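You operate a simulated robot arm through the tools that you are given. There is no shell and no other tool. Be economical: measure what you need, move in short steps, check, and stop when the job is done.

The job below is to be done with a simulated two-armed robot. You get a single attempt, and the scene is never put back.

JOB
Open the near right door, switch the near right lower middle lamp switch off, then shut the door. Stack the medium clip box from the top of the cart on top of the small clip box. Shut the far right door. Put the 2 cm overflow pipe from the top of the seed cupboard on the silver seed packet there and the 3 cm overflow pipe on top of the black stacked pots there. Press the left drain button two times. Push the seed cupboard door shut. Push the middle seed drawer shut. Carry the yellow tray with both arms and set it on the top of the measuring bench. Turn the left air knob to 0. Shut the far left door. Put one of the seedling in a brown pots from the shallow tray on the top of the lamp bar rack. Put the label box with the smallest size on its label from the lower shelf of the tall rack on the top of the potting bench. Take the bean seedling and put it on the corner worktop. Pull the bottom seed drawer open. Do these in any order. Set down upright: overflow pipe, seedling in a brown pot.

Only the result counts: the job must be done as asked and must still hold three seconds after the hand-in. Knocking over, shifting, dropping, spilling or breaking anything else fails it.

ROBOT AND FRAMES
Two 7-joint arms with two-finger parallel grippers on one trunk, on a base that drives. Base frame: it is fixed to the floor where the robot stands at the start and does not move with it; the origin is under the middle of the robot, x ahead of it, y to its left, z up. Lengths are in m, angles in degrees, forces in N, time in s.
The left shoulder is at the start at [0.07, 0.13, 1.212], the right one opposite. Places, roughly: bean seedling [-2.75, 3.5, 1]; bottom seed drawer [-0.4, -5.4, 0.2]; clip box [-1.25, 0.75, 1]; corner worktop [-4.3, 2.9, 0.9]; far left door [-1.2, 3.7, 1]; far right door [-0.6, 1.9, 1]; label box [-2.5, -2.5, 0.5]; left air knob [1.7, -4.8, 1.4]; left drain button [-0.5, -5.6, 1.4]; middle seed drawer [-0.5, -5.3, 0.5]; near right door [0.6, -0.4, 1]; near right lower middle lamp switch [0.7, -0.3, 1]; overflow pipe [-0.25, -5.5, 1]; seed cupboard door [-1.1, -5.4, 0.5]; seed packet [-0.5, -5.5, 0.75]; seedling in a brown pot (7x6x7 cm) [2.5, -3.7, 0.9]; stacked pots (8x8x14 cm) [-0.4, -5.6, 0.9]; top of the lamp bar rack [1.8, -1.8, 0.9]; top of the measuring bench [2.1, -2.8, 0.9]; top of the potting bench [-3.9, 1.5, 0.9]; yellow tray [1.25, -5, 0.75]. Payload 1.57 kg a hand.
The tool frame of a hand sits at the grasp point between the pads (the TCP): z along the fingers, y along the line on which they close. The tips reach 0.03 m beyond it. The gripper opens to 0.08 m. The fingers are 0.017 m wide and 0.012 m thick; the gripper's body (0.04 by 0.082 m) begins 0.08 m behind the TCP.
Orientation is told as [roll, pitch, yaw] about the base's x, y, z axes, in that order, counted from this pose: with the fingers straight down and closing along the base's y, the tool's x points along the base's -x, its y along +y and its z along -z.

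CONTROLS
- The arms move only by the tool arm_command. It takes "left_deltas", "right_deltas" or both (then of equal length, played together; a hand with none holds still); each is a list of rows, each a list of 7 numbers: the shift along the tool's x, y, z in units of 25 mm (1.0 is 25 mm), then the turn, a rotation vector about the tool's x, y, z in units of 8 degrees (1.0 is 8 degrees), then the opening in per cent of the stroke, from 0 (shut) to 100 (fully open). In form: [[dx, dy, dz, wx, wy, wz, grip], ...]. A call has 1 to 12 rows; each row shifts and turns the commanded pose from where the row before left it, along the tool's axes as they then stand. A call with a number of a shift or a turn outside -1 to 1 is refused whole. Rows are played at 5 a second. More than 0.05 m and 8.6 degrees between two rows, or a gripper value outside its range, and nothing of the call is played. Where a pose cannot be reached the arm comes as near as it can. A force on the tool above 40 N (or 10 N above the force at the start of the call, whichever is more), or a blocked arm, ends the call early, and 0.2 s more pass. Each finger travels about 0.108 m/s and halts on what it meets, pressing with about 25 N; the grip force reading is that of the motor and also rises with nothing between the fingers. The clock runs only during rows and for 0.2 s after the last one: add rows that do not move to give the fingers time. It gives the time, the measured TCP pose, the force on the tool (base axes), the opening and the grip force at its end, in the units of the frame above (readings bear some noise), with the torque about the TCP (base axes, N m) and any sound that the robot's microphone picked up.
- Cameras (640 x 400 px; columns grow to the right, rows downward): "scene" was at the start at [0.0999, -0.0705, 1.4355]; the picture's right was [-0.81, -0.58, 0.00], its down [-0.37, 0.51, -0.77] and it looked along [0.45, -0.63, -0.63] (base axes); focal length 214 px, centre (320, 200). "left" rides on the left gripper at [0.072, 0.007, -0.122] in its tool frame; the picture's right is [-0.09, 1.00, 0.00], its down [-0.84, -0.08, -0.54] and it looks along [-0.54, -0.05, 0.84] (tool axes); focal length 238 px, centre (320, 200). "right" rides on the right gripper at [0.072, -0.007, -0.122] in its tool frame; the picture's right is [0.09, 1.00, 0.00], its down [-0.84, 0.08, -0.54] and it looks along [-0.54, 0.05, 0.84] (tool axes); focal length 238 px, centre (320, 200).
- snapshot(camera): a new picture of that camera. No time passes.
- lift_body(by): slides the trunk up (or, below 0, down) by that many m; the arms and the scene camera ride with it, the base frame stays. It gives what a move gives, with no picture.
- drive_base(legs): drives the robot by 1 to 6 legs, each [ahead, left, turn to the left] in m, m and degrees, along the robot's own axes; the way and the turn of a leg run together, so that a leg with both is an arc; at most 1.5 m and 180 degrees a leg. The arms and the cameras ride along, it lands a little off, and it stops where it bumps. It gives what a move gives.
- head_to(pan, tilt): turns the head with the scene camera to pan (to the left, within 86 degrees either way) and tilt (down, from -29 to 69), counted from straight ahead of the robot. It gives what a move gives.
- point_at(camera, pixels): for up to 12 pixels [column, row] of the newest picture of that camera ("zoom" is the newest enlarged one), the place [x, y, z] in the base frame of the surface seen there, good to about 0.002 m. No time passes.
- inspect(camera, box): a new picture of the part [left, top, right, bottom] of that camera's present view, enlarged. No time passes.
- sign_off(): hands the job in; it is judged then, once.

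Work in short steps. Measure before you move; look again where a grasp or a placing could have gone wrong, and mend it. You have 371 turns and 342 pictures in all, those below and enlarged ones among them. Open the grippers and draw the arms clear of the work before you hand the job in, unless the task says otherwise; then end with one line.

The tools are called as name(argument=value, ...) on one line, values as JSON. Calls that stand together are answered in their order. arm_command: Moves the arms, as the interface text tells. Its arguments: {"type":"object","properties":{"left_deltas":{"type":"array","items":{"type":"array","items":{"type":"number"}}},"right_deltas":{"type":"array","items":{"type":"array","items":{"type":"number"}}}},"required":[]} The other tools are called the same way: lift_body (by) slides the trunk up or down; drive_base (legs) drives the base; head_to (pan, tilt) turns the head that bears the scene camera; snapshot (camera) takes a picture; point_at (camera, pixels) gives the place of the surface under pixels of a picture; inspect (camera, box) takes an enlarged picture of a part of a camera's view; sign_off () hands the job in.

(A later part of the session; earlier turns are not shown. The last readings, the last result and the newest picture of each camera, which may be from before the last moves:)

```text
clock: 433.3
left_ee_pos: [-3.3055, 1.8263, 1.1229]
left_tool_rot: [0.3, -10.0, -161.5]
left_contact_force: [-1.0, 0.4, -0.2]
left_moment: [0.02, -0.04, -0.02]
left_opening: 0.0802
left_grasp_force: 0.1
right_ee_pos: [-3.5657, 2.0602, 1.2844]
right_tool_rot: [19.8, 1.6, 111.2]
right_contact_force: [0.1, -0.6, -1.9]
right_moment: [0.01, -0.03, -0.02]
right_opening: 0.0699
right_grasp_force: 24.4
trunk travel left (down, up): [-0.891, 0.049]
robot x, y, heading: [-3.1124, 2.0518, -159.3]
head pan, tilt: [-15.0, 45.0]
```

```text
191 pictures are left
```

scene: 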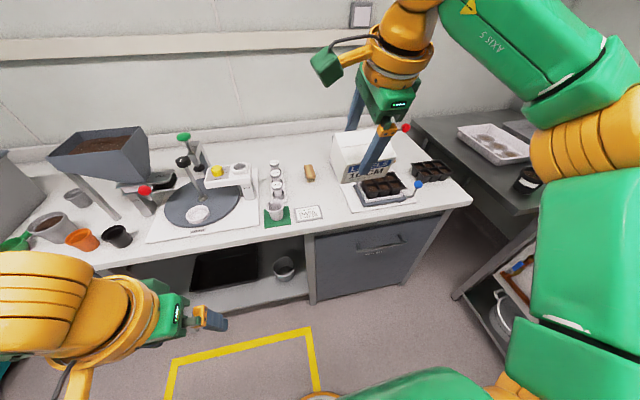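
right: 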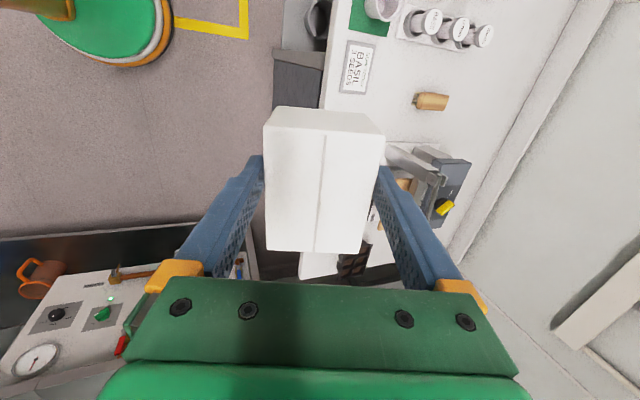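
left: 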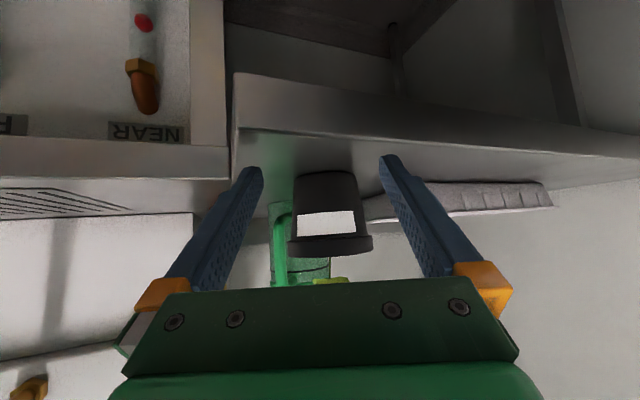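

Target spot (-3.855,1.985). I level the box by rotating the tilt back 20° here in the air.

arm_command(right_deltas=[[0, 0, 0, 0.5, 0, 0, 60], [0, 0, 0, 0.5, 0, 0, 60], [0, 0, 0, 0.5, 0, 0, 60], [0, 0, 0, 0.5, 0, 0, 60], [0, 0, 0, 0.45, 0, 0, 60], [0, 0, 0, 0, 0, 0, 60]])

snapshot(camera="scene")

```text
clock: 434.7
left_ee_pos: [-3.3051, 1.8268, 1.1221]
left_tool_rot: [0.3, -10.1, -161.6]
left_contact_force: [0.5, -0.5, -0.1]
left_moment: [0.01, 0.01, -0.01]
left_opening: 0.0801
left_grasp_force: 0.1
right_ee_pos: [-3.54, 2.0975, 1.2588]
right_tool_rot: [0.1, 1.6, 111.2]
right_contact_force: [0.2, -0.2, -0.7]
right_moment: [0.02, 0.0, -0.01]
right_opening: 0.0698
right_grasp_force: 24.5
right hand out of reach, approached as far as the arm can: row 1, 2, 3, 4, 5
trunk travel left (down, up): [-0.891, 0.049]
robot x, y, heading: [-3.1127, 2.0541, -159.3]
head pan, tilt: [-15.0, 45.0]
```

```text
190 pictures are left
```

scene: 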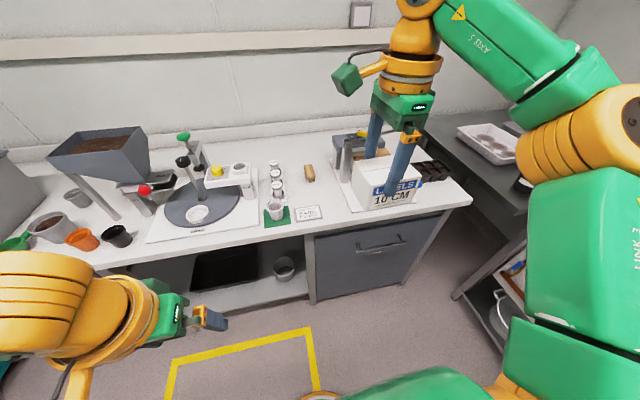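

Level now. I raise the left hand clear and measure the box's bottom edge.

point_at(camera="scene", pixels=[[370, 208], [395, 206], [412, 203], [375, 190], [365, 165], [415, 180]])

arm_command(left_deltas=[[0, 0, -1, 0, 0, 0, 100], [0, 0, -1, 0, 0, 0, 100], [0, 0, -1, 0, 0, 0, 100], [0, 0, -1, 0, 0, 0, 100], [0, 0, -1, 0, 0, 0, 100], [0, 0, -1, 0, 0, 0, 100], [0, 0, -1, 0, 0, 0, 100], [0, 0, -1, 0, 0, 0, 100]])

drive_base(legs=[[0.334, -0.006, 0]])

snapshot(camera="scene")

snapshot(camera="right")

```text
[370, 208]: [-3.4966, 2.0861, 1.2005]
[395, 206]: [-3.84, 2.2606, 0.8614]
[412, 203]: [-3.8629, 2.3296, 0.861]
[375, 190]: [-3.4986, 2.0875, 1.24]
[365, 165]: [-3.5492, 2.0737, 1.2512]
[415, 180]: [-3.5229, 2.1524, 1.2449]
```

```text
clock: 436.5
left_ee_pos: [-3.2719, 1.8397, 1.3173]
left_tool_rot: [0.3, -10.2, -161.6]
left_contact_force: [0.0, -0.5, -0.2]
left_moment: [0.02, 0.0, -0.01]
left_opening: 0.0801
left_grasp_force: 0.0
right_ee_pos: [-3.5399, 2.0985, 1.2588]
right_tool_rot: [0.3, 1.7, 111.2]
right_contact_force: [0.4, 0.0, -1.1]
right_moment: [0.01, 0.0, -0.02]
right_opening: 0.0692
right_grasp_force: 25.1
trunk travel left (down, up): [-0.891, 0.049]
robot x, y, heading: [-3.113, 2.0499, -159.4]
head pan, tilt: [-15.0, 45.0]
```

```text
clock: 438.7
left_ee_pos: [-3.5763, 1.7293, 1.319]
left_tool_rot: [0.3, -10.1, -161.1]
left_contact_force: [0.0, -0.1, -0.7]
left_moment: [-0.02, 0.0, -0.03]
left_opening: 0.0803
left_grasp_force: 0.0
right_ee_pos: [-3.8455, 1.9822, 1.2598]
right_tool_rot: [0.4, 1.7, 111.7]
right_contact_force: [0.1, -0.4, -0.9]
right_moment: [-0.02, 0.03, 0.01]
right_opening: 0.0697
right_grasp_force: 25.1
trunk travel left (down, up): [-0.891, 0.049]
robot x, y, heading: [-3.424, 1.9405, -159.2]
head pan, tilt: [-15.0, 45.0]
```

```text
189 pictures are left
```

scene: 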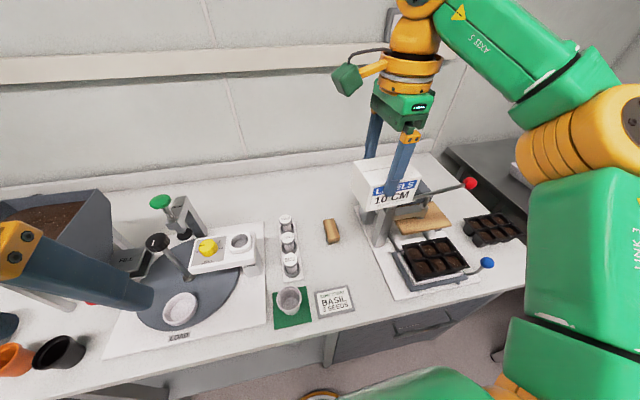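

```text
188 pictures are left
```

right: 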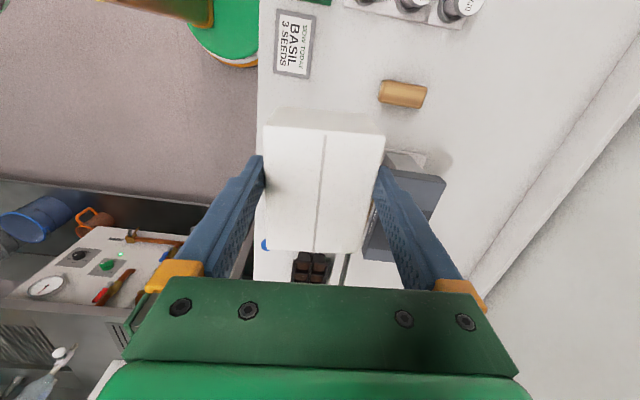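

Before lowering, measure the press plate's left edge and cork relative to the target.

point_at(camera="scene", pixels=[[372, 250], [360, 215], [375, 240], [385, 290], [340, 240], [360, 280], [345, 290], [350, 200], [333, 222]])

```text
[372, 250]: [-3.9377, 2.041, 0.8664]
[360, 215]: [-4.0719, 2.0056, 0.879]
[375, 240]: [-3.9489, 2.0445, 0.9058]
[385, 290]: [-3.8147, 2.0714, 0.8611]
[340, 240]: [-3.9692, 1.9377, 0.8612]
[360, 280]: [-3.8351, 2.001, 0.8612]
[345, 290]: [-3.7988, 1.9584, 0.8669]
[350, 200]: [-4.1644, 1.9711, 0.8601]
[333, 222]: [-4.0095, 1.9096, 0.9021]
```

I shift 2.5 cm further in to avoid the card, then lower.

drive_base(legs=[[0.027, 0, 0]])

lift_body(by=-0.3)

snapshot(camera="scene")

snapshot(camera="right")

```text
clock: 439.5
left_ee_pos: [-3.5978, 1.7189, 1.3179]
left_tool_rot: [0.3, -10.4, -161.0]
left_contact_force: [0.4, 0.6, 0.2]
left_moment: [-0.01, 0.05, -0.01]
left_opening: 0.0799
left_grasp_force: 0.0
right_ee_pos: [-3.8667, 1.9749, 1.2616]
right_tool_rot: [0.5, 1.6, 111.8]
right_contact_force: [0.4, -0.4, -1.7]
right_moment: [-0.04, 0.02, -0.01]
right_opening: 0.0697
right_grasp_force: 25.3
trunk travel left (down, up): [-0.891, 0.049]
robot x, y, heading: [-3.449, 1.9295, -158.9]
head pan, tilt: [-15.0, 45.0]
```

```text
clock: 442.5
left_ee_pos: [-3.6034, 1.7179, 1.0177]
left_tool_rot: [0.3, -10.0, -161.1]
left_contact_force: [0.6, 0.7, -0.3]
left_moment: [-0.01, 0.0, 0.02]
left_opening: 0.08
left_grasp_force: 0.0
right_ee_pos: [-3.8731, 1.9741, 0.9591]
right_tool_rot: [0.3, 1.7, 111.7]
right_contact_force: [0.1, 0.0, -1.2]
right_moment: [0.0, 0.02, 0.01]
right_opening: 0.0694
right_grasp_force: 24.8
trunk travel left (down, up): [-0.591, 0.349]
robot x, y, heading: [-3.4471, 1.9256, -158.9]
head pan, tilt: [-15.0, 45.0]
```

```text
187 pictures are left
```

scene: 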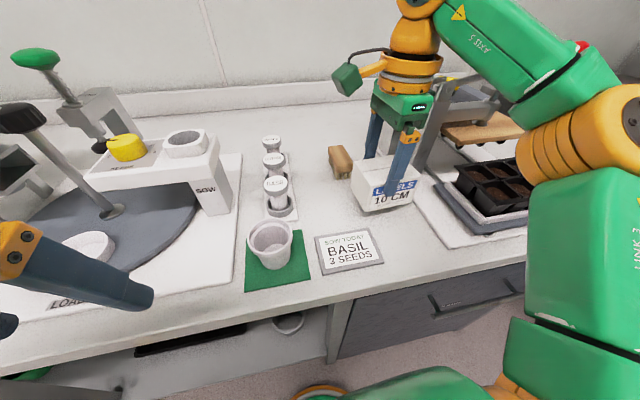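

```text
186 pictures are left
```

right: 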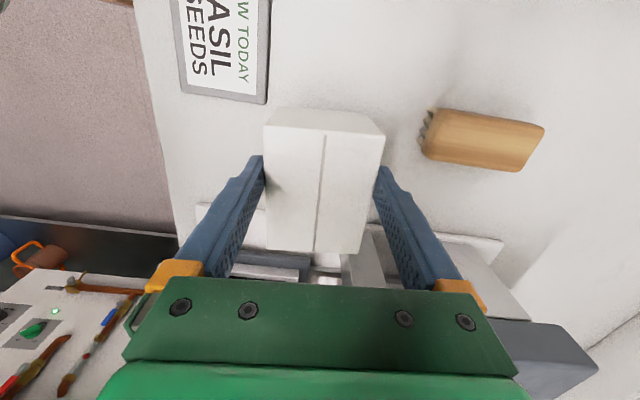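

Check clearance of elbow, wrist and press.

point_at(camera="scene", pixels=[[590, 150], [545, 170], [540, 110], [425, 130], [440, 110], [445, 150], [395, 70], [365, 205], [412, 203], [500, 200]])

```text
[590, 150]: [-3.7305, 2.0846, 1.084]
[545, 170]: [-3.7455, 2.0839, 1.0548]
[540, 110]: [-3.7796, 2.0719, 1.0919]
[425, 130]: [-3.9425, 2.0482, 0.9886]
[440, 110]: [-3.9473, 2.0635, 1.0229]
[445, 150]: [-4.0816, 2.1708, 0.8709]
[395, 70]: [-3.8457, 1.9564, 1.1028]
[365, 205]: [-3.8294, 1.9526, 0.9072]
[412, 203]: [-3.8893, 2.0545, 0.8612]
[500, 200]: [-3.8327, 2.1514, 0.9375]
```

Box bottom ≈ z 0.90; lower 36 mm, then feel for contact.

lift_body(by=-0.034)

lift_body(by=-0.006)

inspect(camera="scene", box=[310, 120, 460, 240])

```text
clock: 443.3
left_ee_pos: [-3.6023, 1.7164, 0.9842]
left_tool_rot: [0.3, -10.3, -161.1]
left_contact_force: [0.3, 0.1, -0.2]
left_moment: [0.02, 0.0, 0.0]
left_opening: 0.0801
left_grasp_force: 0.1
right_ee_pos: [-3.8703, 1.974, 0.9259]
right_tool_rot: [0.3, 1.7, 111.8]
right_contact_force: [2.5, -1.0, 6.4]
right_moment: [-0.14, -0.3, -0.06]
right_opening: 0.0696
right_grasp_force: 25.4
trunk travel left (down, up): [-0.557, 0.383]
robot x, y, heading: [-3.448, 1.933, -159.0]
head pan, tilt: [-15.0, 45.0]
```

```text
clock: 443.9
left_ee_pos: [-3.6009, 1.7178, 0.9796]
left_tool_rot: [0.2, -10.2, -161.2]
left_contact_force: [-0.1, 0.2, -1.0]
left_moment: [-0.03, -0.02, -0.02]
left_opening: 0.0797
left_grasp_force: 0.0
right_ee_pos: [-3.8701, 1.9713, 0.9205]
right_tool_rot: [0.5, 1.6, 111.8]
right_contact_force: [-0.9, -0.1, 20.5]
right_moment: [0.01, -0.39, 0.01]
right_opening: 0.0694
right_grasp_force: 25.4
trunk travel left (down, up): [-0.551, 0.389]
robot x, y, heading: [-3.4482, 1.9329, -159.0]
head pan, tilt: [-15.0, 45.0]
```

```text
3.33 times, centred on (385, 180) of scene
```

zoom: 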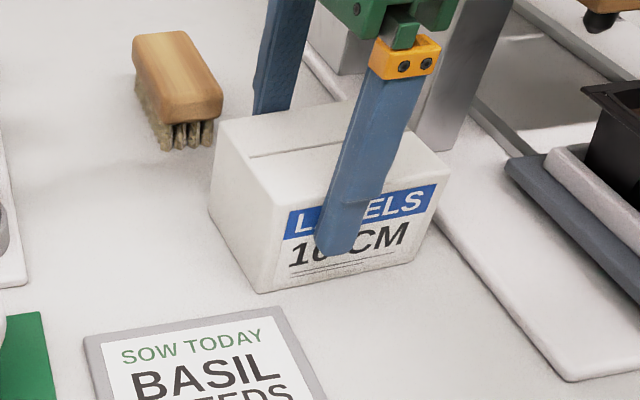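

It rests on the bench. Ease, open, and raise the hand straight up.

lift_body(by=0.004)

arm_command(right_deltas=[[0, 0, 0, 0, 0, 0, 100], [0, 0, 0, 0, 0, 0, 100], [0, 0, 0, 0, 0, 0, 100]])

lift_body(by=0.3)

drive_base(legs=[[-0.5, 0, 0]])

snapshot(camera="scene")

```text
clock: 444.4
left_ee_pos: [-3.6038, 1.7181, 0.982]
left_tool_rot: [0.3, -10.1, -161.1]
left_contact_force: [-0.4, -0.6, -0.1]
left_moment: [0.0, 0.03, 0.0]
left_opening: 0.0799
left_grasp_force: 0.0
right_ee_pos: [-3.8729, 1.9733, 0.9224]
right_tool_rot: [0.1, 1.8, 111.8]
right_contact_force: [0.2, 1.0, -1.6]
right_moment: [-0.05, -0.01, 0.02]
right_opening: 0.0693
right_grasp_force: 25.0
trunk travel left (down, up): [-0.555, 0.385]
robot x, y, heading: [-3.4444, 1.9301, -158.8]
head pan, tilt: [-15.0, 45.0]
```

```text
clock: 445.2
left_ee_pos: [-3.6042, 1.7171, 0.9815]
left_tool_rot: [0.4, -10.0, -161.1]
left_contact_force: [-0.1, 0.1, 0.3]
left_moment: [-0.01, 0.01, -0.03]
left_opening: 0.0801
left_grasp_force: 0.0
right_ee_pos: [-3.873, 1.973, 0.9227]
right_tool_rot: [0.3, 1.8, 111.7]
right_contact_force: [0.1, -1.2, 0.5]
right_moment: [0.0, -0.02, -0.01]
right_opening: 0.08
right_grasp_force: 0.1
trunk travel left (down, up): [-0.555, 0.385]
robot x, y, heading: [-3.4483, 1.9337, -158.8]
head pan, tilt: [-15.0, 45.0]
```

```text
clock: 448.2
left_ee_pos: [-3.6044, 1.7171, 1.281]
left_tool_rot: [0.3, -10.2, -161.1]
left_contact_force: [0.4, -0.1, 0.4]
left_moment: [-0.04, 0.0, 0.0]
left_opening: 0.0798
left_grasp_force: 0.1
right_ee_pos: [-3.8737, 1.9739, 1.2229]
right_tool_rot: [0.4, 1.8, 111.7]
right_contact_force: [-0.7, 0.1, -0.1]
right_moment: [0.01, 0.0, -0.01]
right_opening: 0.0799
right_grasp_force: 0.0
trunk travel left (down, up): [-0.855, 0.085]
robot x, y, heading: [-3.4465, 1.9331, -159.3]
head pan, tilt: [-15.0, 45.0]
```

```text
clock: 451.0
left_ee_pos: [-3.1629, 1.8879, 1.2815]
left_tool_rot: [0.2, -10.0, -160.5]
left_contact_force: [0.0, -0.6, -0.2]
left_moment: [-0.01, 0.0, 0.02]
left_opening: 0.0801
left_grasp_force: 0.1
right_ee_pos: [-3.4347, 2.1404, 1.2215]
right_tool_rot: [0.2, 1.7, 112.3]
right_contact_force: [0.1, -0.7, 0.2]
right_moment: [0.01, 0.01, 0.03]
right_opening: 0.08
right_grasp_force: 0.0
trunk travel left (down, up): [-0.855, 0.085]
robot x, y, heading: [-3.0069, 2.1008, -158.5]
head pan, tilt: [-15.0, 45.0]
```

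```text
184 pictures are left
```

scene: 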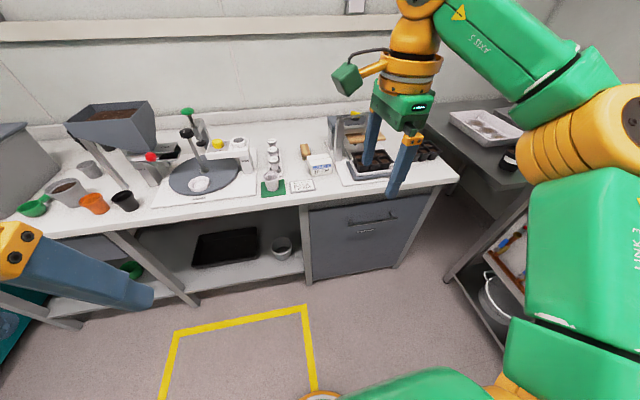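

Label box is on the bench. All northern jobs are done; I travel back south through the gap.

drive_base(legs=[[0, 0, 87], [0, 0.4, 0], [1.3, 0, 0]])

head_to(pan=0, tilt=25)

snapshot(camera="scene")

```text
clock: 463.4
left_ee_pos: [-1.9228, 0.9187, 1.2828]
left_tool_rot: [0.3, -10.0, -69.0]
left_contact_force: [0.0, -0.1, 0.2]
left_moment: [-0.01, 0.02, 0.01]
left_opening: 0.0803
left_grasp_force: 0.0
right_ee_pos: [-2.1686, 0.6396, 1.2233]
right_tool_rot: [0.2, 1.7, -156.2]
right_contact_force: [0.5, 0.3, 0.9]
right_moment: [-0.03, 0.02, -0.02]
right_opening: 0.0801
right_grasp_force: 0.1
trunk travel left (down, up): [-0.855, 0.085]
robot x, y, heading: [-2.142, 1.0707, -66.7]
head pan, tilt: [-15.0, 45.0]
```

```text
clock: 464.2
left_ee_pos: [-1.9228, 0.9169, 1.282]
left_tool_rot: [0.3, -10.2, -68.9]
left_contact_force: [-0.5, 0.0, -0.6]
left_moment: [-0.01, -0.02, 0.01]
left_opening: 0.0801
left_grasp_force: 0.0
right_ee_pos: [-2.1689, 0.6403, 1.2231]
right_tool_rot: [0.3, 1.7, -156.2]
right_contact_force: [1.0, 0.1, -0.3]
right_moment: [-0.03, -0.01, 0.0]
right_opening: 0.0799
right_grasp_force: 0.1
trunk travel left (down, up): [-0.855, 0.085]
robot x, y, heading: [-2.1427, 1.0661, -66.5]
head pan, tilt: [0.0, 25.0]
```

```text
183 pictures are left
```

scene: 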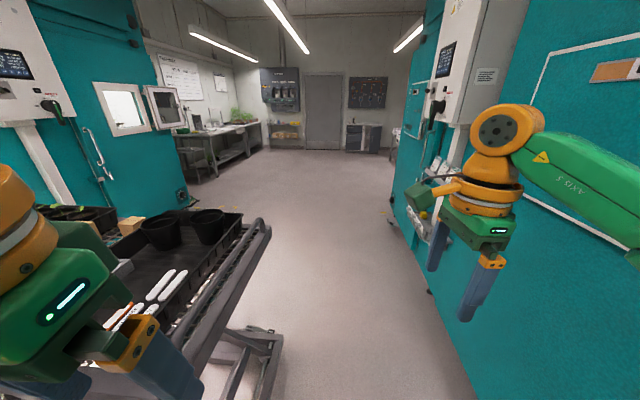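

I correct heading by -5° and shift right 6 cm, then go ahead.

drive_base(legs=[[0, -0.07, -5], [1.4, 0, 0]])

drive_base(legs=[[1.2, 0.1, 0], [1.4, 0.5, 0]])

snapshot(camera="scene")

```text
clock: 471.9
left_ee_pos: [-1.5524, -0.4631, 1.2816]
left_tool_rot: [0.3, -10.0, -73.7]
left_contact_force: [0.1, -0.9, 0.5]
left_moment: [0.01, 0.0, -0.05]
left_opening: 0.0799
left_grasp_force: 0.1
right_ee_pos: [-1.8201, -0.7197, 1.2234]
right_tool_rot: [0.2, 1.7, -160.8]
right_contact_force: [0.5, -0.2, 0.4]
right_moment: [0.0, 0.0, -0.01]
right_opening: 0.08
right_grasp_force: 0.1
trunk travel left (down, up): [-0.855, 0.085]
robot x, y, heading: [-1.7629, -0.3002, -71.5]
head pan, tilt: [0.0, 25.0]
```

```text
clock: 485.1
left_ee_pos: [-0.1762, -2.7954, 1.2827]
left_tool_rot: [0.3, -10.1, -73.2]
left_contact_force: [0.4, 0.3, 0.8]
left_moment: [0.0, 0.01, -0.03]
left_opening: 0.0799
left_grasp_force: 0.1
right_ee_pos: [-0.4411, -3.0555, 1.2229]
right_tool_rot: [0.4, 1.6, -160.5]
right_contact_force: [-0.3, 0.8, 1.0]
right_moment: [-0.03, 0.0, 0.01]
right_opening: 0.0799
right_grasp_force: 0.0
trunk travel left (down, up): [-0.855, 0.085]
robot x, y, heading: [-0.3853, -2.6288, -71.0]
head pan, tilt: [0.0, 25.0]
```

```text
182 pictures are left
```

scene: 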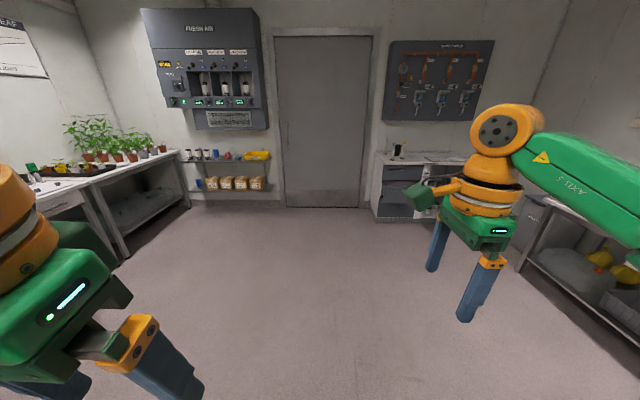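

South end in view: air panel at left, drain panel and seed cupboard at right. I drive ahead and look closer at the cupboard.

drive_base(legs=[[1.3, -0.5, -0.5]])

head_to(pan=-15, tilt=25)

snapshot(camera="scene")

```text
clock: 492.0
left_ee_pos: [-0.2602, -4.1708, 1.2822]
left_tool_rot: [0.3, -10.1, -75.1]
left_contact_force: [0.1, -0.3, 0.6]
left_moment: [-0.01, 0.02, -0.01]
left_opening: 0.0798
left_grasp_force: 0.1
right_ee_pos: [-0.5336, -4.421, 1.2237]
right_tool_rot: [0.2, 1.8, -162.2]
right_contact_force: [-0.4, -0.1, 0.0]
right_moment: [-0.02, 0.01, 0.01]
right_opening: 0.0802
right_grasp_force: 0.0
trunk travel left (down, up): [-0.855, 0.085]
robot x, y, heading: [-0.4617, -4.0021, -72.7]
head pan, tilt: [0.0, 25.0]
```

```text
clock: 492.8
left_ee_pos: [-0.2589, -4.1716, 1.2828]
left_tool_rot: [0.3, -10.1, -75.0]
left_contact_force: [0.1, -0.2, -0.7]
left_moment: [-0.04, 0.0, -0.01]
left_opening: 0.0801
left_grasp_force: 0.0
right_ee_pos: [-0.533, -4.4212, 1.2232]
right_tool_rot: [0.2, 1.7, -162.2]
right_contact_force: [0.5, -0.3, -0.5]
right_moment: [0.02, -0.02, 0.01]
right_opening: 0.0797
right_grasp_force: 0.1
trunk travel left (down, up): [-0.855, 0.085]
robot x, y, heading: [-0.4639, -3.9998, -72.8]
head pan, tilt: [-15.0, 25.0]
```

```text
181 pictures are left
```

scene: 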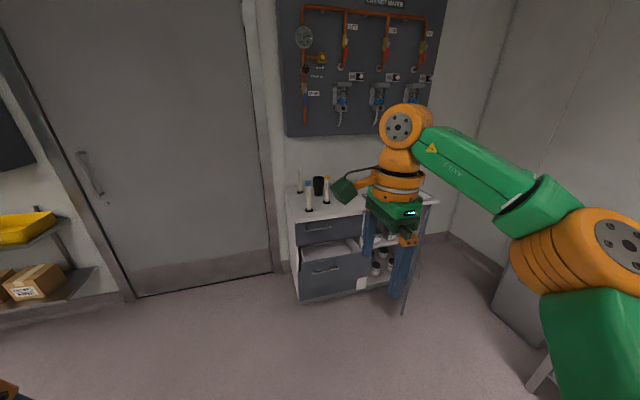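

Zoom on the cupboard and the drain panel.

inspect(camera="scene", box=[275, 165, 445, 315])

inspect(camera="scene", box=[270, 0, 450, 140])

point_at(camera="scene", pixels=[[308, 205], [325, 200], [318, 190], [297, 190], [300, 215], [295, 240], [335, 235], [320, 270], [415, 270], [430, 205], [300, 60], [295, 290]])

```text
2.67 times, centred on (360, 240) of scene
```

zoom: 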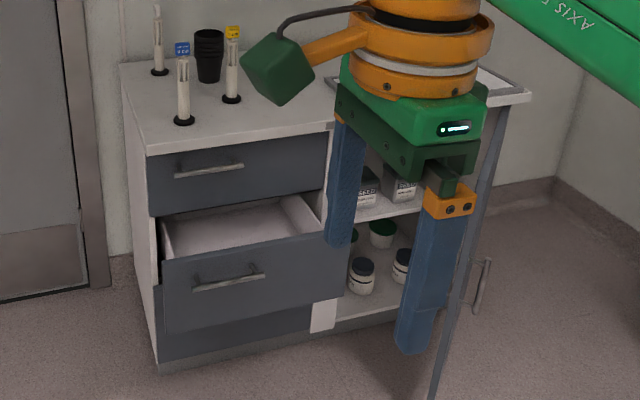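

```text
2.86 times, centred on (360, 70) of scene
```

zoom: 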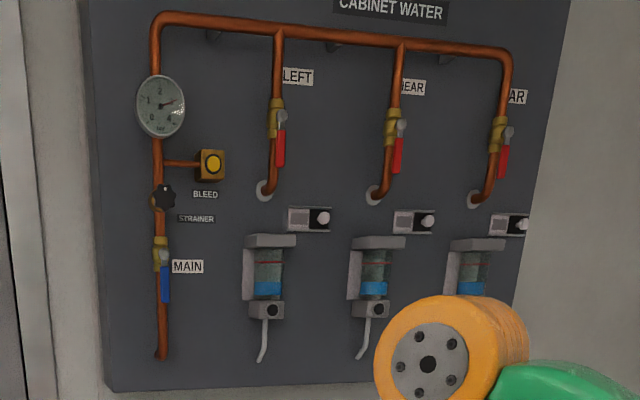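

```text
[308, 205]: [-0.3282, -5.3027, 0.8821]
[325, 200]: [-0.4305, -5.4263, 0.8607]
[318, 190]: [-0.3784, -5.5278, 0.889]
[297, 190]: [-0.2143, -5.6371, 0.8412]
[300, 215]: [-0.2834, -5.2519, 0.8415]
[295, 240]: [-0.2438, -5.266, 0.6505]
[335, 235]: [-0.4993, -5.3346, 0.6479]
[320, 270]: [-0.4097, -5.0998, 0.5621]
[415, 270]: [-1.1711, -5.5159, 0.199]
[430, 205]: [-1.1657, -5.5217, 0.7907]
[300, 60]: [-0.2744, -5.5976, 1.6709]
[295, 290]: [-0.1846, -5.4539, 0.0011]
```

I restore the right hand to the plain forward-tilted pose so it stops blocking the view.

arm_command(right_deltas=[[0, 0, 0, 0, 0, -1, 100], [0, 0, 0, 0, 0, -1, 100], [0, 0, 0, 0, 0, -1, 100], [0, 0, 0, 0, 0, -1, 100], [0, 0, 0, 0, 0, -1, 100], [0, 0, 0, 0, 0, -1, 100], [0, 0, 0, 0, 0, -1, 100], [0, 0, 0, 0, 0, -1, 100], [0, 0, 0, 0, 0, -1, 100], [0, 0, 0, 0, 0, -1, 100], [0, 0, 0, 0, 0, -1, 100], [0, 0, 0, 0, 0, -0.25, 100]])

arm_command(right_deltas=[[0, -0.7, 0, 0, -1, 0, 100], [0, -0.7, 0, 0, -1, 0, 100], [0, -0.7, 0, 0, -1, 0, 100], [0, -0.7, 0, 0, -1, 0, 100], [0, -0.7, 0, 0, -1, 0, 100], [0, -0.7, 0, 0, -0.6, 0, 100], [0, 0, 0, 0, 0, 0, 100]])

drive_base(legs=[[0.5, -0.1, 1.3]])

head_to(pan=-10, tilt=35)

snapshot(camera="scene")

```text
clock: 495.4
left_ee_pos: [-0.2593, -4.1707, 1.2818]
left_tool_rot: [0.2, -10.0, -74.9]
left_contact_force: [0.6, 0.8, 1.0]
left_moment: [0.01, -0.02, 0.02]
left_opening: 0.0801
left_grasp_force: 0.1
right_ee_pos: [-0.5334, -4.4216, 1.223]
right_tool_rot: [1.8, -0.3, -72.1]
right_contact_force: [0.3, -0.5, 0.8]
right_moment: [-0.04, 0.03, 0.03]
right_opening: 0.0801
right_grasp_force: 0.0
trunk travel left (down, up): [-0.855, 0.085]
robot x, y, heading: [-0.4595, -4.0026, -72.7]
head pan, tilt: [-15.0, 25.0]
```

```text
clock: 496.9
left_ee_pos: [-0.2596, -4.1722, 1.2808]
left_tool_rot: [0.3, -10.1, -75.0]
left_contact_force: [0.1, 0.1, 0.0]
left_moment: [0.03, -0.02, 0.0]
left_opening: 0.08
left_grasp_force: 0.0
right_ee_pos: [-0.6322, -4.4551, 1.2206]
right_tool_rot: [2.4, -45.1, -73.8]
right_contact_force: [-0.1, 0.2, 0.8]
right_moment: [-0.02, -0.01, 0.02]
right_opening: 0.08
right_grasp_force: 0.0
trunk travel left (down, up): [-0.855, 0.085]
robot x, y, heading: [-0.4625, -3.9991, -72.7]
head pan, tilt: [-15.0, 25.0]
```

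```text
clock: 500.0
left_ee_pos: [-0.1929, -4.6786, 1.2824]
left_tool_rot: [0.3, -10.2, -73.4]
left_contact_force: [0.1, -0.3, 0.4]
left_moment: [-0.01, 0.01, 0.02]
left_opening: 0.0799
left_grasp_force: 0.0
right_ee_pos: [-0.561, -4.9722, 1.2207]
right_tool_rot: [2.4, -45.1, -72.5]
right_contact_force: [0.2, -0.6, -0.3]
right_moment: [0.01, 0.0, -0.03]
right_opening: 0.0799
right_grasp_force: 0.0
trunk travel left (down, up): [-0.855, 0.085]
robot x, y, heading: [-0.3983, -4.5183, -71.5]
head pan, tilt: [-15.0, 25.0]
```

```text
clock: 500.7
left_ee_pos: [-0.1945, -4.6815, 1.2816]
left_tool_rot: [0.2, -10.1, -73.4]
left_contact_force: [0.0, 0.2, -0.8]
left_moment: [0.04, 0.02, 0.0]
left_opening: 0.0801
left_grasp_force: 0.1
right_ee_pos: [-0.5606, -4.9724, 1.2204]
right_tool_rot: [2.4, -45.1, -72.4]
right_contact_force: [0.0, -0.2, 0.2]
right_moment: [-0.01, 0.0, 0.01]
right_opening: 0.0801
right_grasp_force: 0.1
trunk travel left (down, up): [-0.855, 0.085]
robot x, y, heading: [-0.3961, -4.5113, -71.2]
head pan, tilt: [-10.0, 35.0]
```

```text
178 pictures are left
```

scene: 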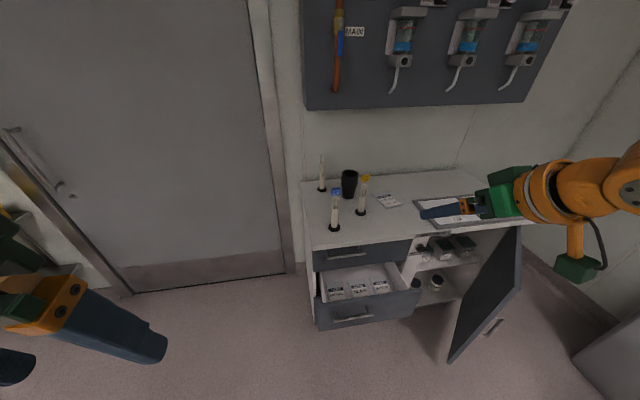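

Zoom on the cupboard top and drawer.

inspect(camera="scene", box=[300, 140, 480, 255])

inspect(camera="scene", box=[300, 230, 540, 370])

```text
3.48 times, centred on (390, 198) of scene
```

zoom: 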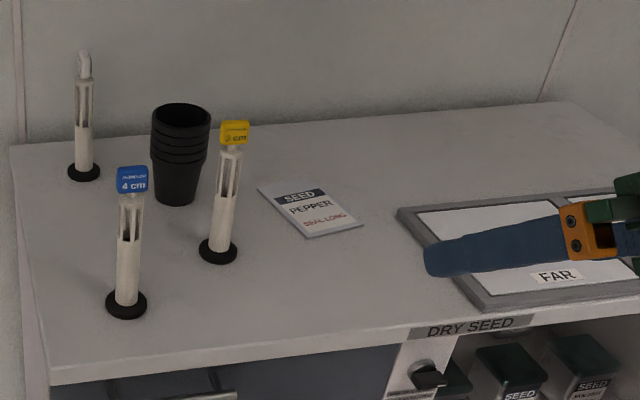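

```text
2.67 times, centred on (420, 300) of scene
```

zoom: 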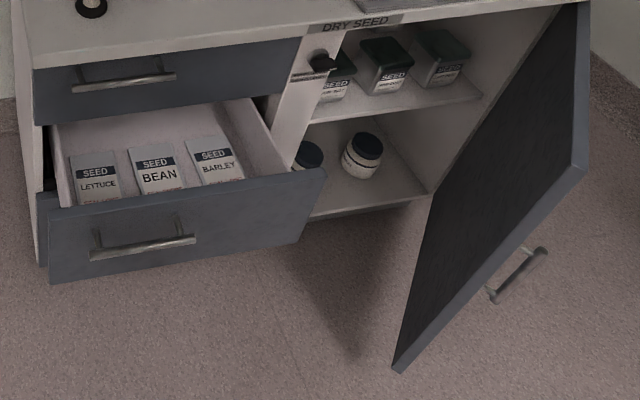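

Closer zooms on the pipe tags and the pots.

inspect(camera="scene", box=[310, 145, 380, 240])

inspect(camera="scene", box=[350, 168, 380, 190])

point_at(camera="scene", pixels=[[334, 228], [336, 192], [361, 213], [366, 178], [322, 189], [322, 157], [349, 172], [349, 196], [388, 202], [378, 198], [400, 205], [385, 193]])

```text
4.21 times, centred on (345, 192) of scene
```

zoom: 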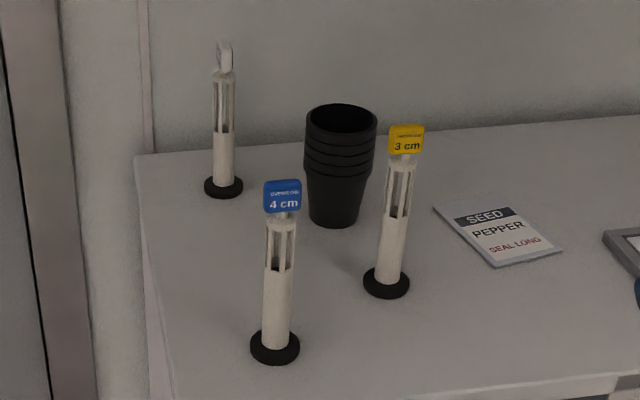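

```text
16.00 times, centred on (365, 179) of scene
```

zoom: 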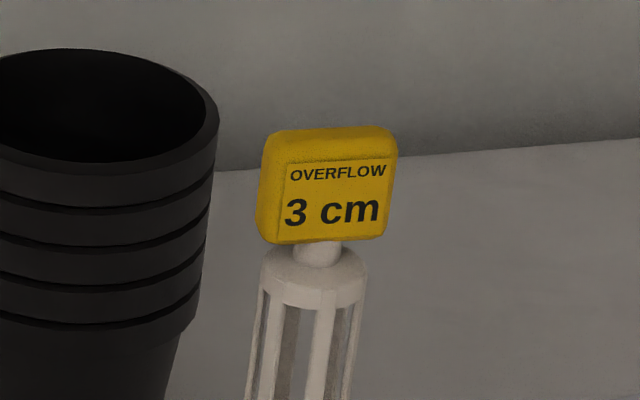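

```text
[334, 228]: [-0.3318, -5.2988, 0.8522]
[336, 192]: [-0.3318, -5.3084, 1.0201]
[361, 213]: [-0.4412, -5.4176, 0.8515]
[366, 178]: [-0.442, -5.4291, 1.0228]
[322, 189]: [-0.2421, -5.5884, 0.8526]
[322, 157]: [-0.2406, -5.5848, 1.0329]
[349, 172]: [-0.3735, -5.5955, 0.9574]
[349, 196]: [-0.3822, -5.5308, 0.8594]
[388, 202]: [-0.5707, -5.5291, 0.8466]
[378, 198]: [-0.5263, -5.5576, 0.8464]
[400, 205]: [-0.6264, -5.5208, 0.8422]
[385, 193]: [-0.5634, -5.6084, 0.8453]
```

3 cm is the yellow one at (-0.442,-5.425); the one at the back (-0.241,-5.586) must be 2 cm. First I handle door and drawer; measure their geometry.

point_at(camera="scene", pixels=[[452, 355], [517, 262], [516, 232], [470, 310], [500, 280], [494, 327], [318, 320], [415, 300], [350, 320], [345, 250], [320, 262], [405, 250]])

head_to(pan=-25, tilt=50)

snapshot(camera="scene")

```text
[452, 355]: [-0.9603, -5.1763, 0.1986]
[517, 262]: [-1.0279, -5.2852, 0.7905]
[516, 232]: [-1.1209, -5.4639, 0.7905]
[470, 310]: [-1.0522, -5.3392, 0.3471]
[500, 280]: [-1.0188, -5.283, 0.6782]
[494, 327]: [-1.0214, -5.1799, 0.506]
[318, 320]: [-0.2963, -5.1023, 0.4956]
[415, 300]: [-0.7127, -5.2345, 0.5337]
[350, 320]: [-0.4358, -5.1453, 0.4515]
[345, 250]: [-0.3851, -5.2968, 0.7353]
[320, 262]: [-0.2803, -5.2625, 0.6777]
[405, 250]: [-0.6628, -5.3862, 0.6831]
```

```text
clock: 501.5
left_ee_pos: [-0.1933, -4.6809, 1.2812]
left_tool_rot: [0.3, -10.1, -73.5]
left_contact_force: [-0.3, 0.6, -0.6]
left_moment: [0.02, 0.0, -0.01]
left_opening: 0.0799
left_grasp_force: 0.0
right_ee_pos: [-0.5603, -4.9736, 1.2195]
right_tool_rot: [2.4, -45.1, -72.3]
right_contact_force: [-0.2, 0.7, 0.4]
right_moment: [0.02, -0.02, 0.0]
right_opening: 0.0797
right_grasp_force: 0.1
trunk travel left (down, up): [-0.855, 0.085]
robot x, y, heading: [-0.3998, -4.5151, -71.3]
head pan, tilt: [-25.0, 50.0]
```

```text
173 pictures are left
```

scene: 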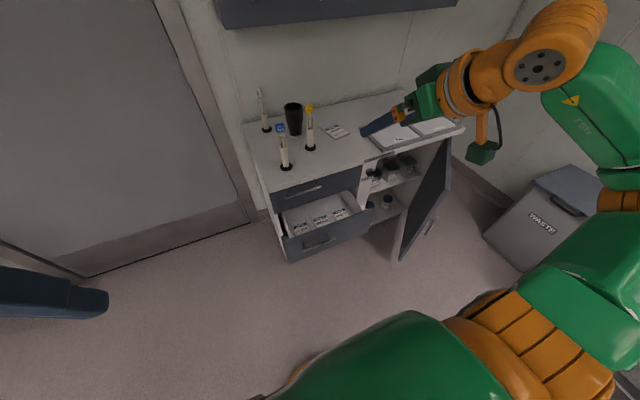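

Door is ~40° open, hinge (-1.17,-5.52), free edge (-0.96,-5.18). Check the bin's position before sliding right.

point_at(camera="scene", pixels=[[486, 235], [540, 180], [520, 270], [590, 200], [428, 228], [402, 258], [310, 240], [340, 245]])

lift_body(by=-0.4)

lift_body(by=-0.2)

drive_base(legs=[[-0.07, -0.58, 0]])

snapshot(camera="scene")

```text
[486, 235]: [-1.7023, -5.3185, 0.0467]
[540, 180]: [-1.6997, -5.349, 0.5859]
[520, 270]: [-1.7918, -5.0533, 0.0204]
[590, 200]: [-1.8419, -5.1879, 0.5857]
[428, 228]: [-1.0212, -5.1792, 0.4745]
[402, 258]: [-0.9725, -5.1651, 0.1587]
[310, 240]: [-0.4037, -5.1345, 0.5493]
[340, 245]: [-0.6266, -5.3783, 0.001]
```

```text
clock: 505.3
left_ee_pos: [-0.1942, -4.6812, 0.881]
left_tool_rot: [0.3, -10.1, -73.5]
left_contact_force: [-0.3, -0.3, -0.2]
left_moment: [0.0, 0.01, 0.0]
left_opening: 0.0802
left_grasp_force: 0.1
right_ee_pos: [-0.5604, -4.973, 0.82]
right_tool_rot: [2.4, -45.1, -72.4]
right_contact_force: [-0.5, -0.4, -0.4]
right_moment: [-0.02, 0.01, -0.01]
right_opening: 0.0802
right_grasp_force: 0.0
trunk travel left (down, up): [-0.455, 0.485]
robot x, y, heading: [-0.3974, -4.5134, -71.5]
head pan, tilt: [-25.0, 50.0]
```

```text
clock: 507.5
left_ee_pos: [-0.1943, -4.6811, 0.6828]
left_tool_rot: [0.4, -10.0, -73.5]
left_contact_force: [-0.9, -0.3, 0.6]
left_moment: [0.01, 0.01, 0.0]
left_opening: 0.0803
left_grasp_force: 0.0
right_ee_pos: [-0.5607, -4.9752, 0.6192]
right_tool_rot: [2.4, -45.1, -72.4]
right_contact_force: [-0.3, -0.2, -0.5]
right_moment: [0.02, 0.0, 0.04]
right_opening: 0.0801
right_grasp_force: 0.1
trunk travel left (down, up): [-0.255, 0.685]
robot x, y, heading: [-0.3967, -4.5161, -71.4]
head pan, tilt: [-25.0, 50.0]
```

```text
clock: 510.9
left_ee_pos: [-0.7814, -4.8063, 0.6818]
left_tool_rot: [0.4, -10.2, -74.2]
left_contact_force: [0.8, 0.0, 0.7]
left_moment: [-0.01, 0.01, -0.02]
left_opening: 0.0799
left_grasp_force: 0.1
right_ee_pos: [-1.1516, -5.094, 0.6199]
right_tool_rot: [2.4, -45.0, -73.1]
right_contact_force: [0.2, -0.4, 0.7]
right_moment: [-0.02, -0.01, -0.01]
right_opening: 0.08
right_grasp_force: 0.0
trunk travel left (down, up): [-0.255, 0.685]
robot x, y, heading: [-0.9865, -4.6362, -72.3]
head pan, tilt: [-25.0, 50.0]
```

```text
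172 pictures are left
```

scene: 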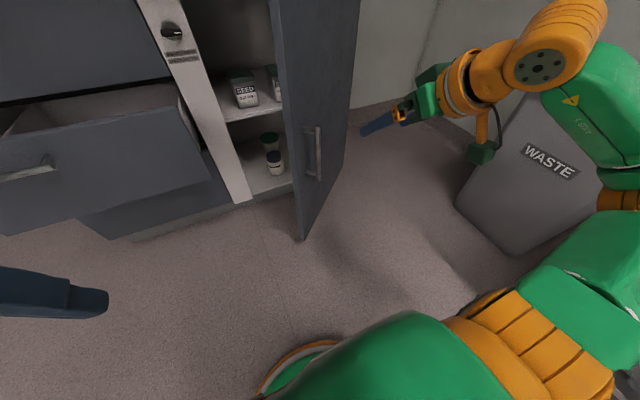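

The hand is in front of the door's outer face. I raise the left hand, close the right and drive ahead to push the door shut.

arm_command(left_deltas=[[0, 0, -1, 0, 0, 0, 100], [0, 0, -1, 0, 0, 0, 100], [0, 0, -1, 0, 0, 0, 100], [0, 0, -1, 0, 0, 0, 100], [0, 0, -1, 0, 0, 0, 100]], right_deltas=[[0, 0, 0, 0, 0, 0, 0], [0, 0, 0, 0, 0, 0, 0], [0, 0, 0, 0, 0, 0, 0], [0, 0, 0, 0, 0, 0, 0], [0, 0, 0, 0, 0, 0, 0]])

drive_base(legs=[[0.25, 0.03, 0.5]])

snapshot(camera="scene")

```text
clock: 512.1
left_ee_pos: [-0.8119, -4.8174, 0.7299]
left_tool_rot: [0.3, -10.2, -74.3]
left_contact_force: [-0.5, -0.4, -0.1]
left_moment: [0.04, -0.03, -0.01]
left_opening: 0.0799
left_grasp_force: 0.2
left hand out of reach, approached as far as the arm can: row 2, 3, 4, 5
right_ee_pos: [-1.153, -5.0947, 0.6191]
right_tool_rot: [2.4, -45.0, -73.1]
right_contact_force: [-0.5, 0.2, 0.7]
right_moment: [-0.03, 0.0, 0.03]
right_opening: 0.0
right_grasp_force: 21.6
trunk travel left (down, up): [-0.255, 0.685]
robot x, y, heading: [-0.9893, -4.6339, -71.8]
head pan, tilt: [-25.0, 50.0]
```

```text
clock: 513.9
left_ee_pos: [-0.703, -5.0376, 0.7304]
left_tool_rot: [0.3, -10.1, -73.5]
left_contact_force: [-0.2, -0.3, -0.1]
left_moment: [-0.03, -0.02, 0.0]
left_opening: 0.0799
left_grasp_force: 0.0
right_ee_pos: [-1.043, -5.3167, 0.6202]
right_tool_rot: [2.4, -45.0, -72.4]
right_contact_force: [0.5, -0.3, 0.8]
right_moment: [-0.02, 0.0, -0.01]
right_opening: 0.0
right_grasp_force: 21.3
trunk travel left (down, up): [-0.255, 0.685]
robot x, y, heading: [-0.8865, -4.8572, -71.4]
head pan, tilt: [-25.0, 50.0]
```

```text
171 pictures are left
```

scene: 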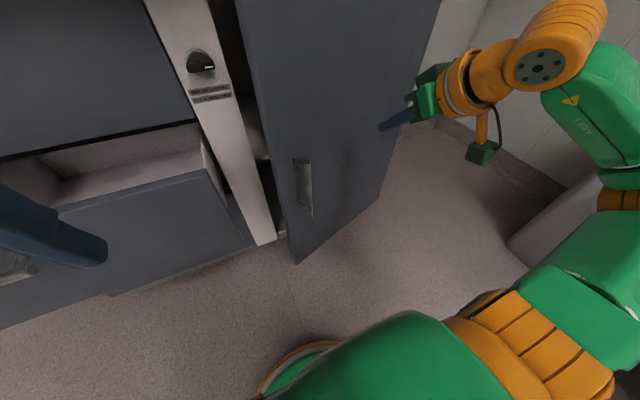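

Door nearly closed; push further with a slight left shift.

drive_base(legs=[[0.08, 0.05, 0]])

drive_base(legs=[[0.06, 0.0, 0]])

snapshot(camera="scene")

```text
clock: 515.0
left_ee_pos: [-0.6295, -5.0983, 0.7296]
left_tool_rot: [0.2, -10.1, -73.4]
left_contact_force: [0.1, -0.6, -0.4]
left_moment: [0.02, -0.04, 0.03]
left_opening: 0.0799
left_grasp_force: 0.1
right_ee_pos: [-0.9693, -5.3787, 0.6198]
right_tool_rot: [2.4, -45.0, -72.4]
right_contact_force: [0.9, 0.6, 0.1]
right_moment: [0.01, 0.04, 0.0]
right_opening: 0.0001
right_grasp_force: 20.9
trunk travel left (down, up): [-0.255, 0.685]
robot x, y, heading: [-0.8104, -4.9158, -71.1]
head pan, tilt: [-25.0, 50.0]
```

```text
clock: 516.0
left_ee_pos: [-0.6108, -5.1526, 0.7301]
left_tool_rot: [0.3, -10.1, -73.5]
left_contact_force: [-0.7, -0.1, 0.4]
left_moment: [0.02, -0.04, 0.01]
left_opening: 0.0801
left_grasp_force: 0.1
right_ee_pos: [-0.9498, -5.4335, 0.6198]
right_tool_rot: [2.5, -45.0, -72.4]
right_contact_force: [-0.3, -0.7, 0.1]
right_moment: [-0.01, 0.0, 0.0]
right_opening: 0.0
right_grasp_force: 21.6
trunk travel left (down, up): [-0.255, 0.685]
robot x, y, heading: [-0.7914, -4.9779, -71.1]
head pan, tilt: [-25.0, 50.0]
```

```text
170 pictures are left
```

scene: 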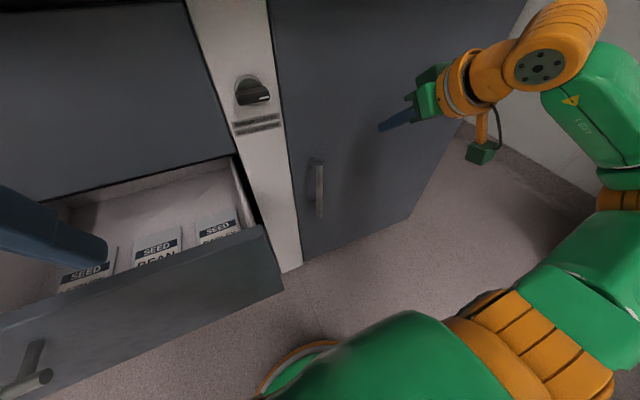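

Check whether the door is flush with the frame.

point_at(camera="scene", pixels=[[255, 180], [290, 180], [300, 80], [360, 230], [400, 60], [330, 150], [230, 40], [280, 240]])

```text
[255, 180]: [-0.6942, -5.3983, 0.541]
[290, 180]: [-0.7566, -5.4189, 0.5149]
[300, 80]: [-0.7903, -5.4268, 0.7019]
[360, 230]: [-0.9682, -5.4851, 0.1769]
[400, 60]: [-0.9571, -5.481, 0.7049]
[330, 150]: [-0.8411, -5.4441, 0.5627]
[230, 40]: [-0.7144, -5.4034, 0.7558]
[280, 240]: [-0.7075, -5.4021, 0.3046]
```

The cupboard door is flush: shut. Now I back off and line the closed right hand up with the middle drawer front.

drive_base(legs=[[-0.4, 0, 0], [0, 0.5, 0]])

lift_body(by=-0.07)

snapshot(camera="scene")

```text
clock: 520.9
left_ee_pos: [-0.2798, -4.6156, 0.7312]
left_tool_rot: [0.3, -10.1, -73.2]
left_contact_force: [-0.9, 0.1, 0.4]
left_moment: [-0.01, 0.01, 0.01]
left_opening: 0.08
left_grasp_force: 0.1
right_ee_pos: [-0.6167, -4.898, 0.6198]
right_tool_rot: [2.5, -45.0, -72.1]
right_contact_force: [0.1, -1.1, 0.5]
right_moment: [0.02, 0.0, 0.02]
right_opening: 0.0003
right_grasp_force: 21.3
trunk travel left (down, up): [-0.255, 0.685]
robot x, y, heading: [-0.4639, -4.4411, -70.9]
head pan, tilt: [-25.0, 50.0]
```

```text
clock: 522.0
left_ee_pos: [-0.2803, -4.6157, 0.661]
left_tool_rot: [0.4, -10.0, -73.1]
left_contact_force: [-0.4, -0.6, -0.7]
left_moment: [-0.02, 0.01, 0.0]
left_opening: 0.0802
left_grasp_force: 0.0
right_ee_pos: [-0.6175, -4.8984, 0.5499]
right_tool_rot: [2.4, -45.1, -72.0]
right_contact_force: [0.6, -0.4, 0.6]
right_moment: [0.01, -0.04, 0.01]
right_opening: 0.0002
right_grasp_force: 22.1
trunk travel left (down, up): [-0.185, 0.755]
robot x, y, heading: [-0.4567, -4.4411, -70.9]
head pan, tilt: [-25.0, 50.0]
```

```text
169 pictures are left
```

scene: 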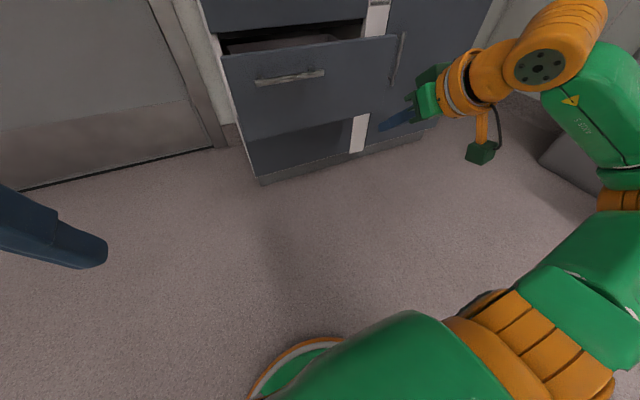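

Measure handle and face heights on the drawer.

point_at(camera="scene", pixels=[[290, 78], [300, 52], [300, 110], [310, 130], [240, 100], [385, 85], [300, 160], [265, 175]])

```text
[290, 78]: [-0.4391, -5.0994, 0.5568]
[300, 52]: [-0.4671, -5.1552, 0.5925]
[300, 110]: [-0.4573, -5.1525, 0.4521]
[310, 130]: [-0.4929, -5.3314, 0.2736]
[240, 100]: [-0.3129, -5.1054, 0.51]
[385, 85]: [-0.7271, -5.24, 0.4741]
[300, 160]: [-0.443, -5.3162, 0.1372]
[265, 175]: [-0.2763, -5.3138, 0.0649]
```

Handle at z 0.557; I lower 5 cm to push below it, and drive ahead.

lift_body(by=-0.06)

drive_base(legs=[[0.3, 0.03, -0.5]])

drive_base(legs=[[0.11, 0, 0]])

snapshot(camera="scene")

```text
clock: 523.0
left_ee_pos: [-0.2801, -4.6158, 0.5999]
left_tool_rot: [0.3, -10.1, -73.0]
left_contact_force: [0.7, -0.5, 0.5]
left_moment: [0.02, 0.02, -0.02]
left_opening: 0.0802
left_grasp_force: 0.0
right_ee_pos: [-0.6165, -4.8962, 0.489]
right_tool_rot: [2.4, -45.1, -72.0]
right_contact_force: [0.6, -0.1, -0.1]
right_moment: [0.0, 0.02, -0.01]
right_opening: 0.0001
right_grasp_force: 20.9
trunk travel left (down, up): [-0.125, 0.815]
robot x, y, heading: [-0.4597, -4.44, -70.9]
head pan, tilt: [-25.0, 50.0]
```

```text
clock: 525.0
left_ee_pos: [-0.1623, -4.8845, 0.6019]
left_tool_rot: [0.2, -10.1, -74.0]
left_contact_force: [-0.5, 0.3, 0.6]
left_moment: [-0.02, -0.03, -0.02]
left_opening: 0.08
left_grasp_force: 0.0
right_ee_pos: [-0.5022, -5.1622, 0.4889]
right_tool_rot: [2.4, -45.0, -72.9]
right_contact_force: [-0.5, 0.7, -0.2]
right_moment: [0.01, -0.03, 0.0]
right_opening: 0.0
right_grasp_force: 21.2
trunk travel left (down, up): [-0.125, 0.815]
robot x, y, heading: [-0.3366, -4.7066, -71.4]
head pan, tilt: [-25.0, 50.0]
```

```text
clock: 526.2
left_ee_pos: [-0.1264, -4.9913, 0.6013]
left_tool_rot: [0.3, -10.1, -74.1]
left_contact_force: [0.1, -0.1, 0.2]
left_moment: [0.01, 0.0, 0.03]
left_opening: 0.0799
left_grasp_force: 0.1
right_ee_pos: [-0.4683, -5.2687, 0.4905]
right_tool_rot: [2.4, -45.0, -73.0]
right_contact_force: [0.3, -0.7, -0.1]
right_moment: [-0.07, 0.02, 0.0]
right_opening: 0.0003
right_grasp_force: 21.7
trunk travel left (down, up): [-0.125, 0.815]
robot x, y, heading: [-0.3049, -4.8116, -72.0]
head pan, tilt: [-25.0, 50.0]
```

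```text
168 pictures are left
```

scene: 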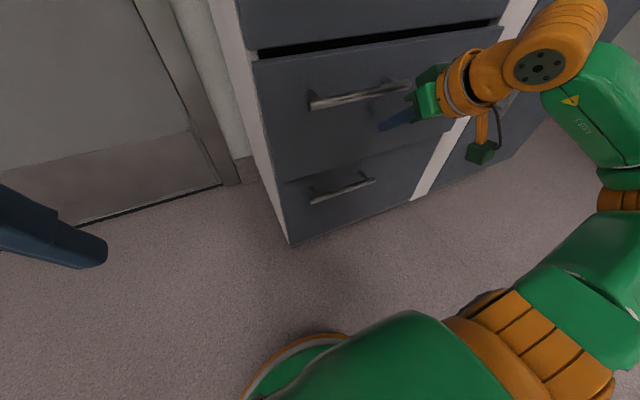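

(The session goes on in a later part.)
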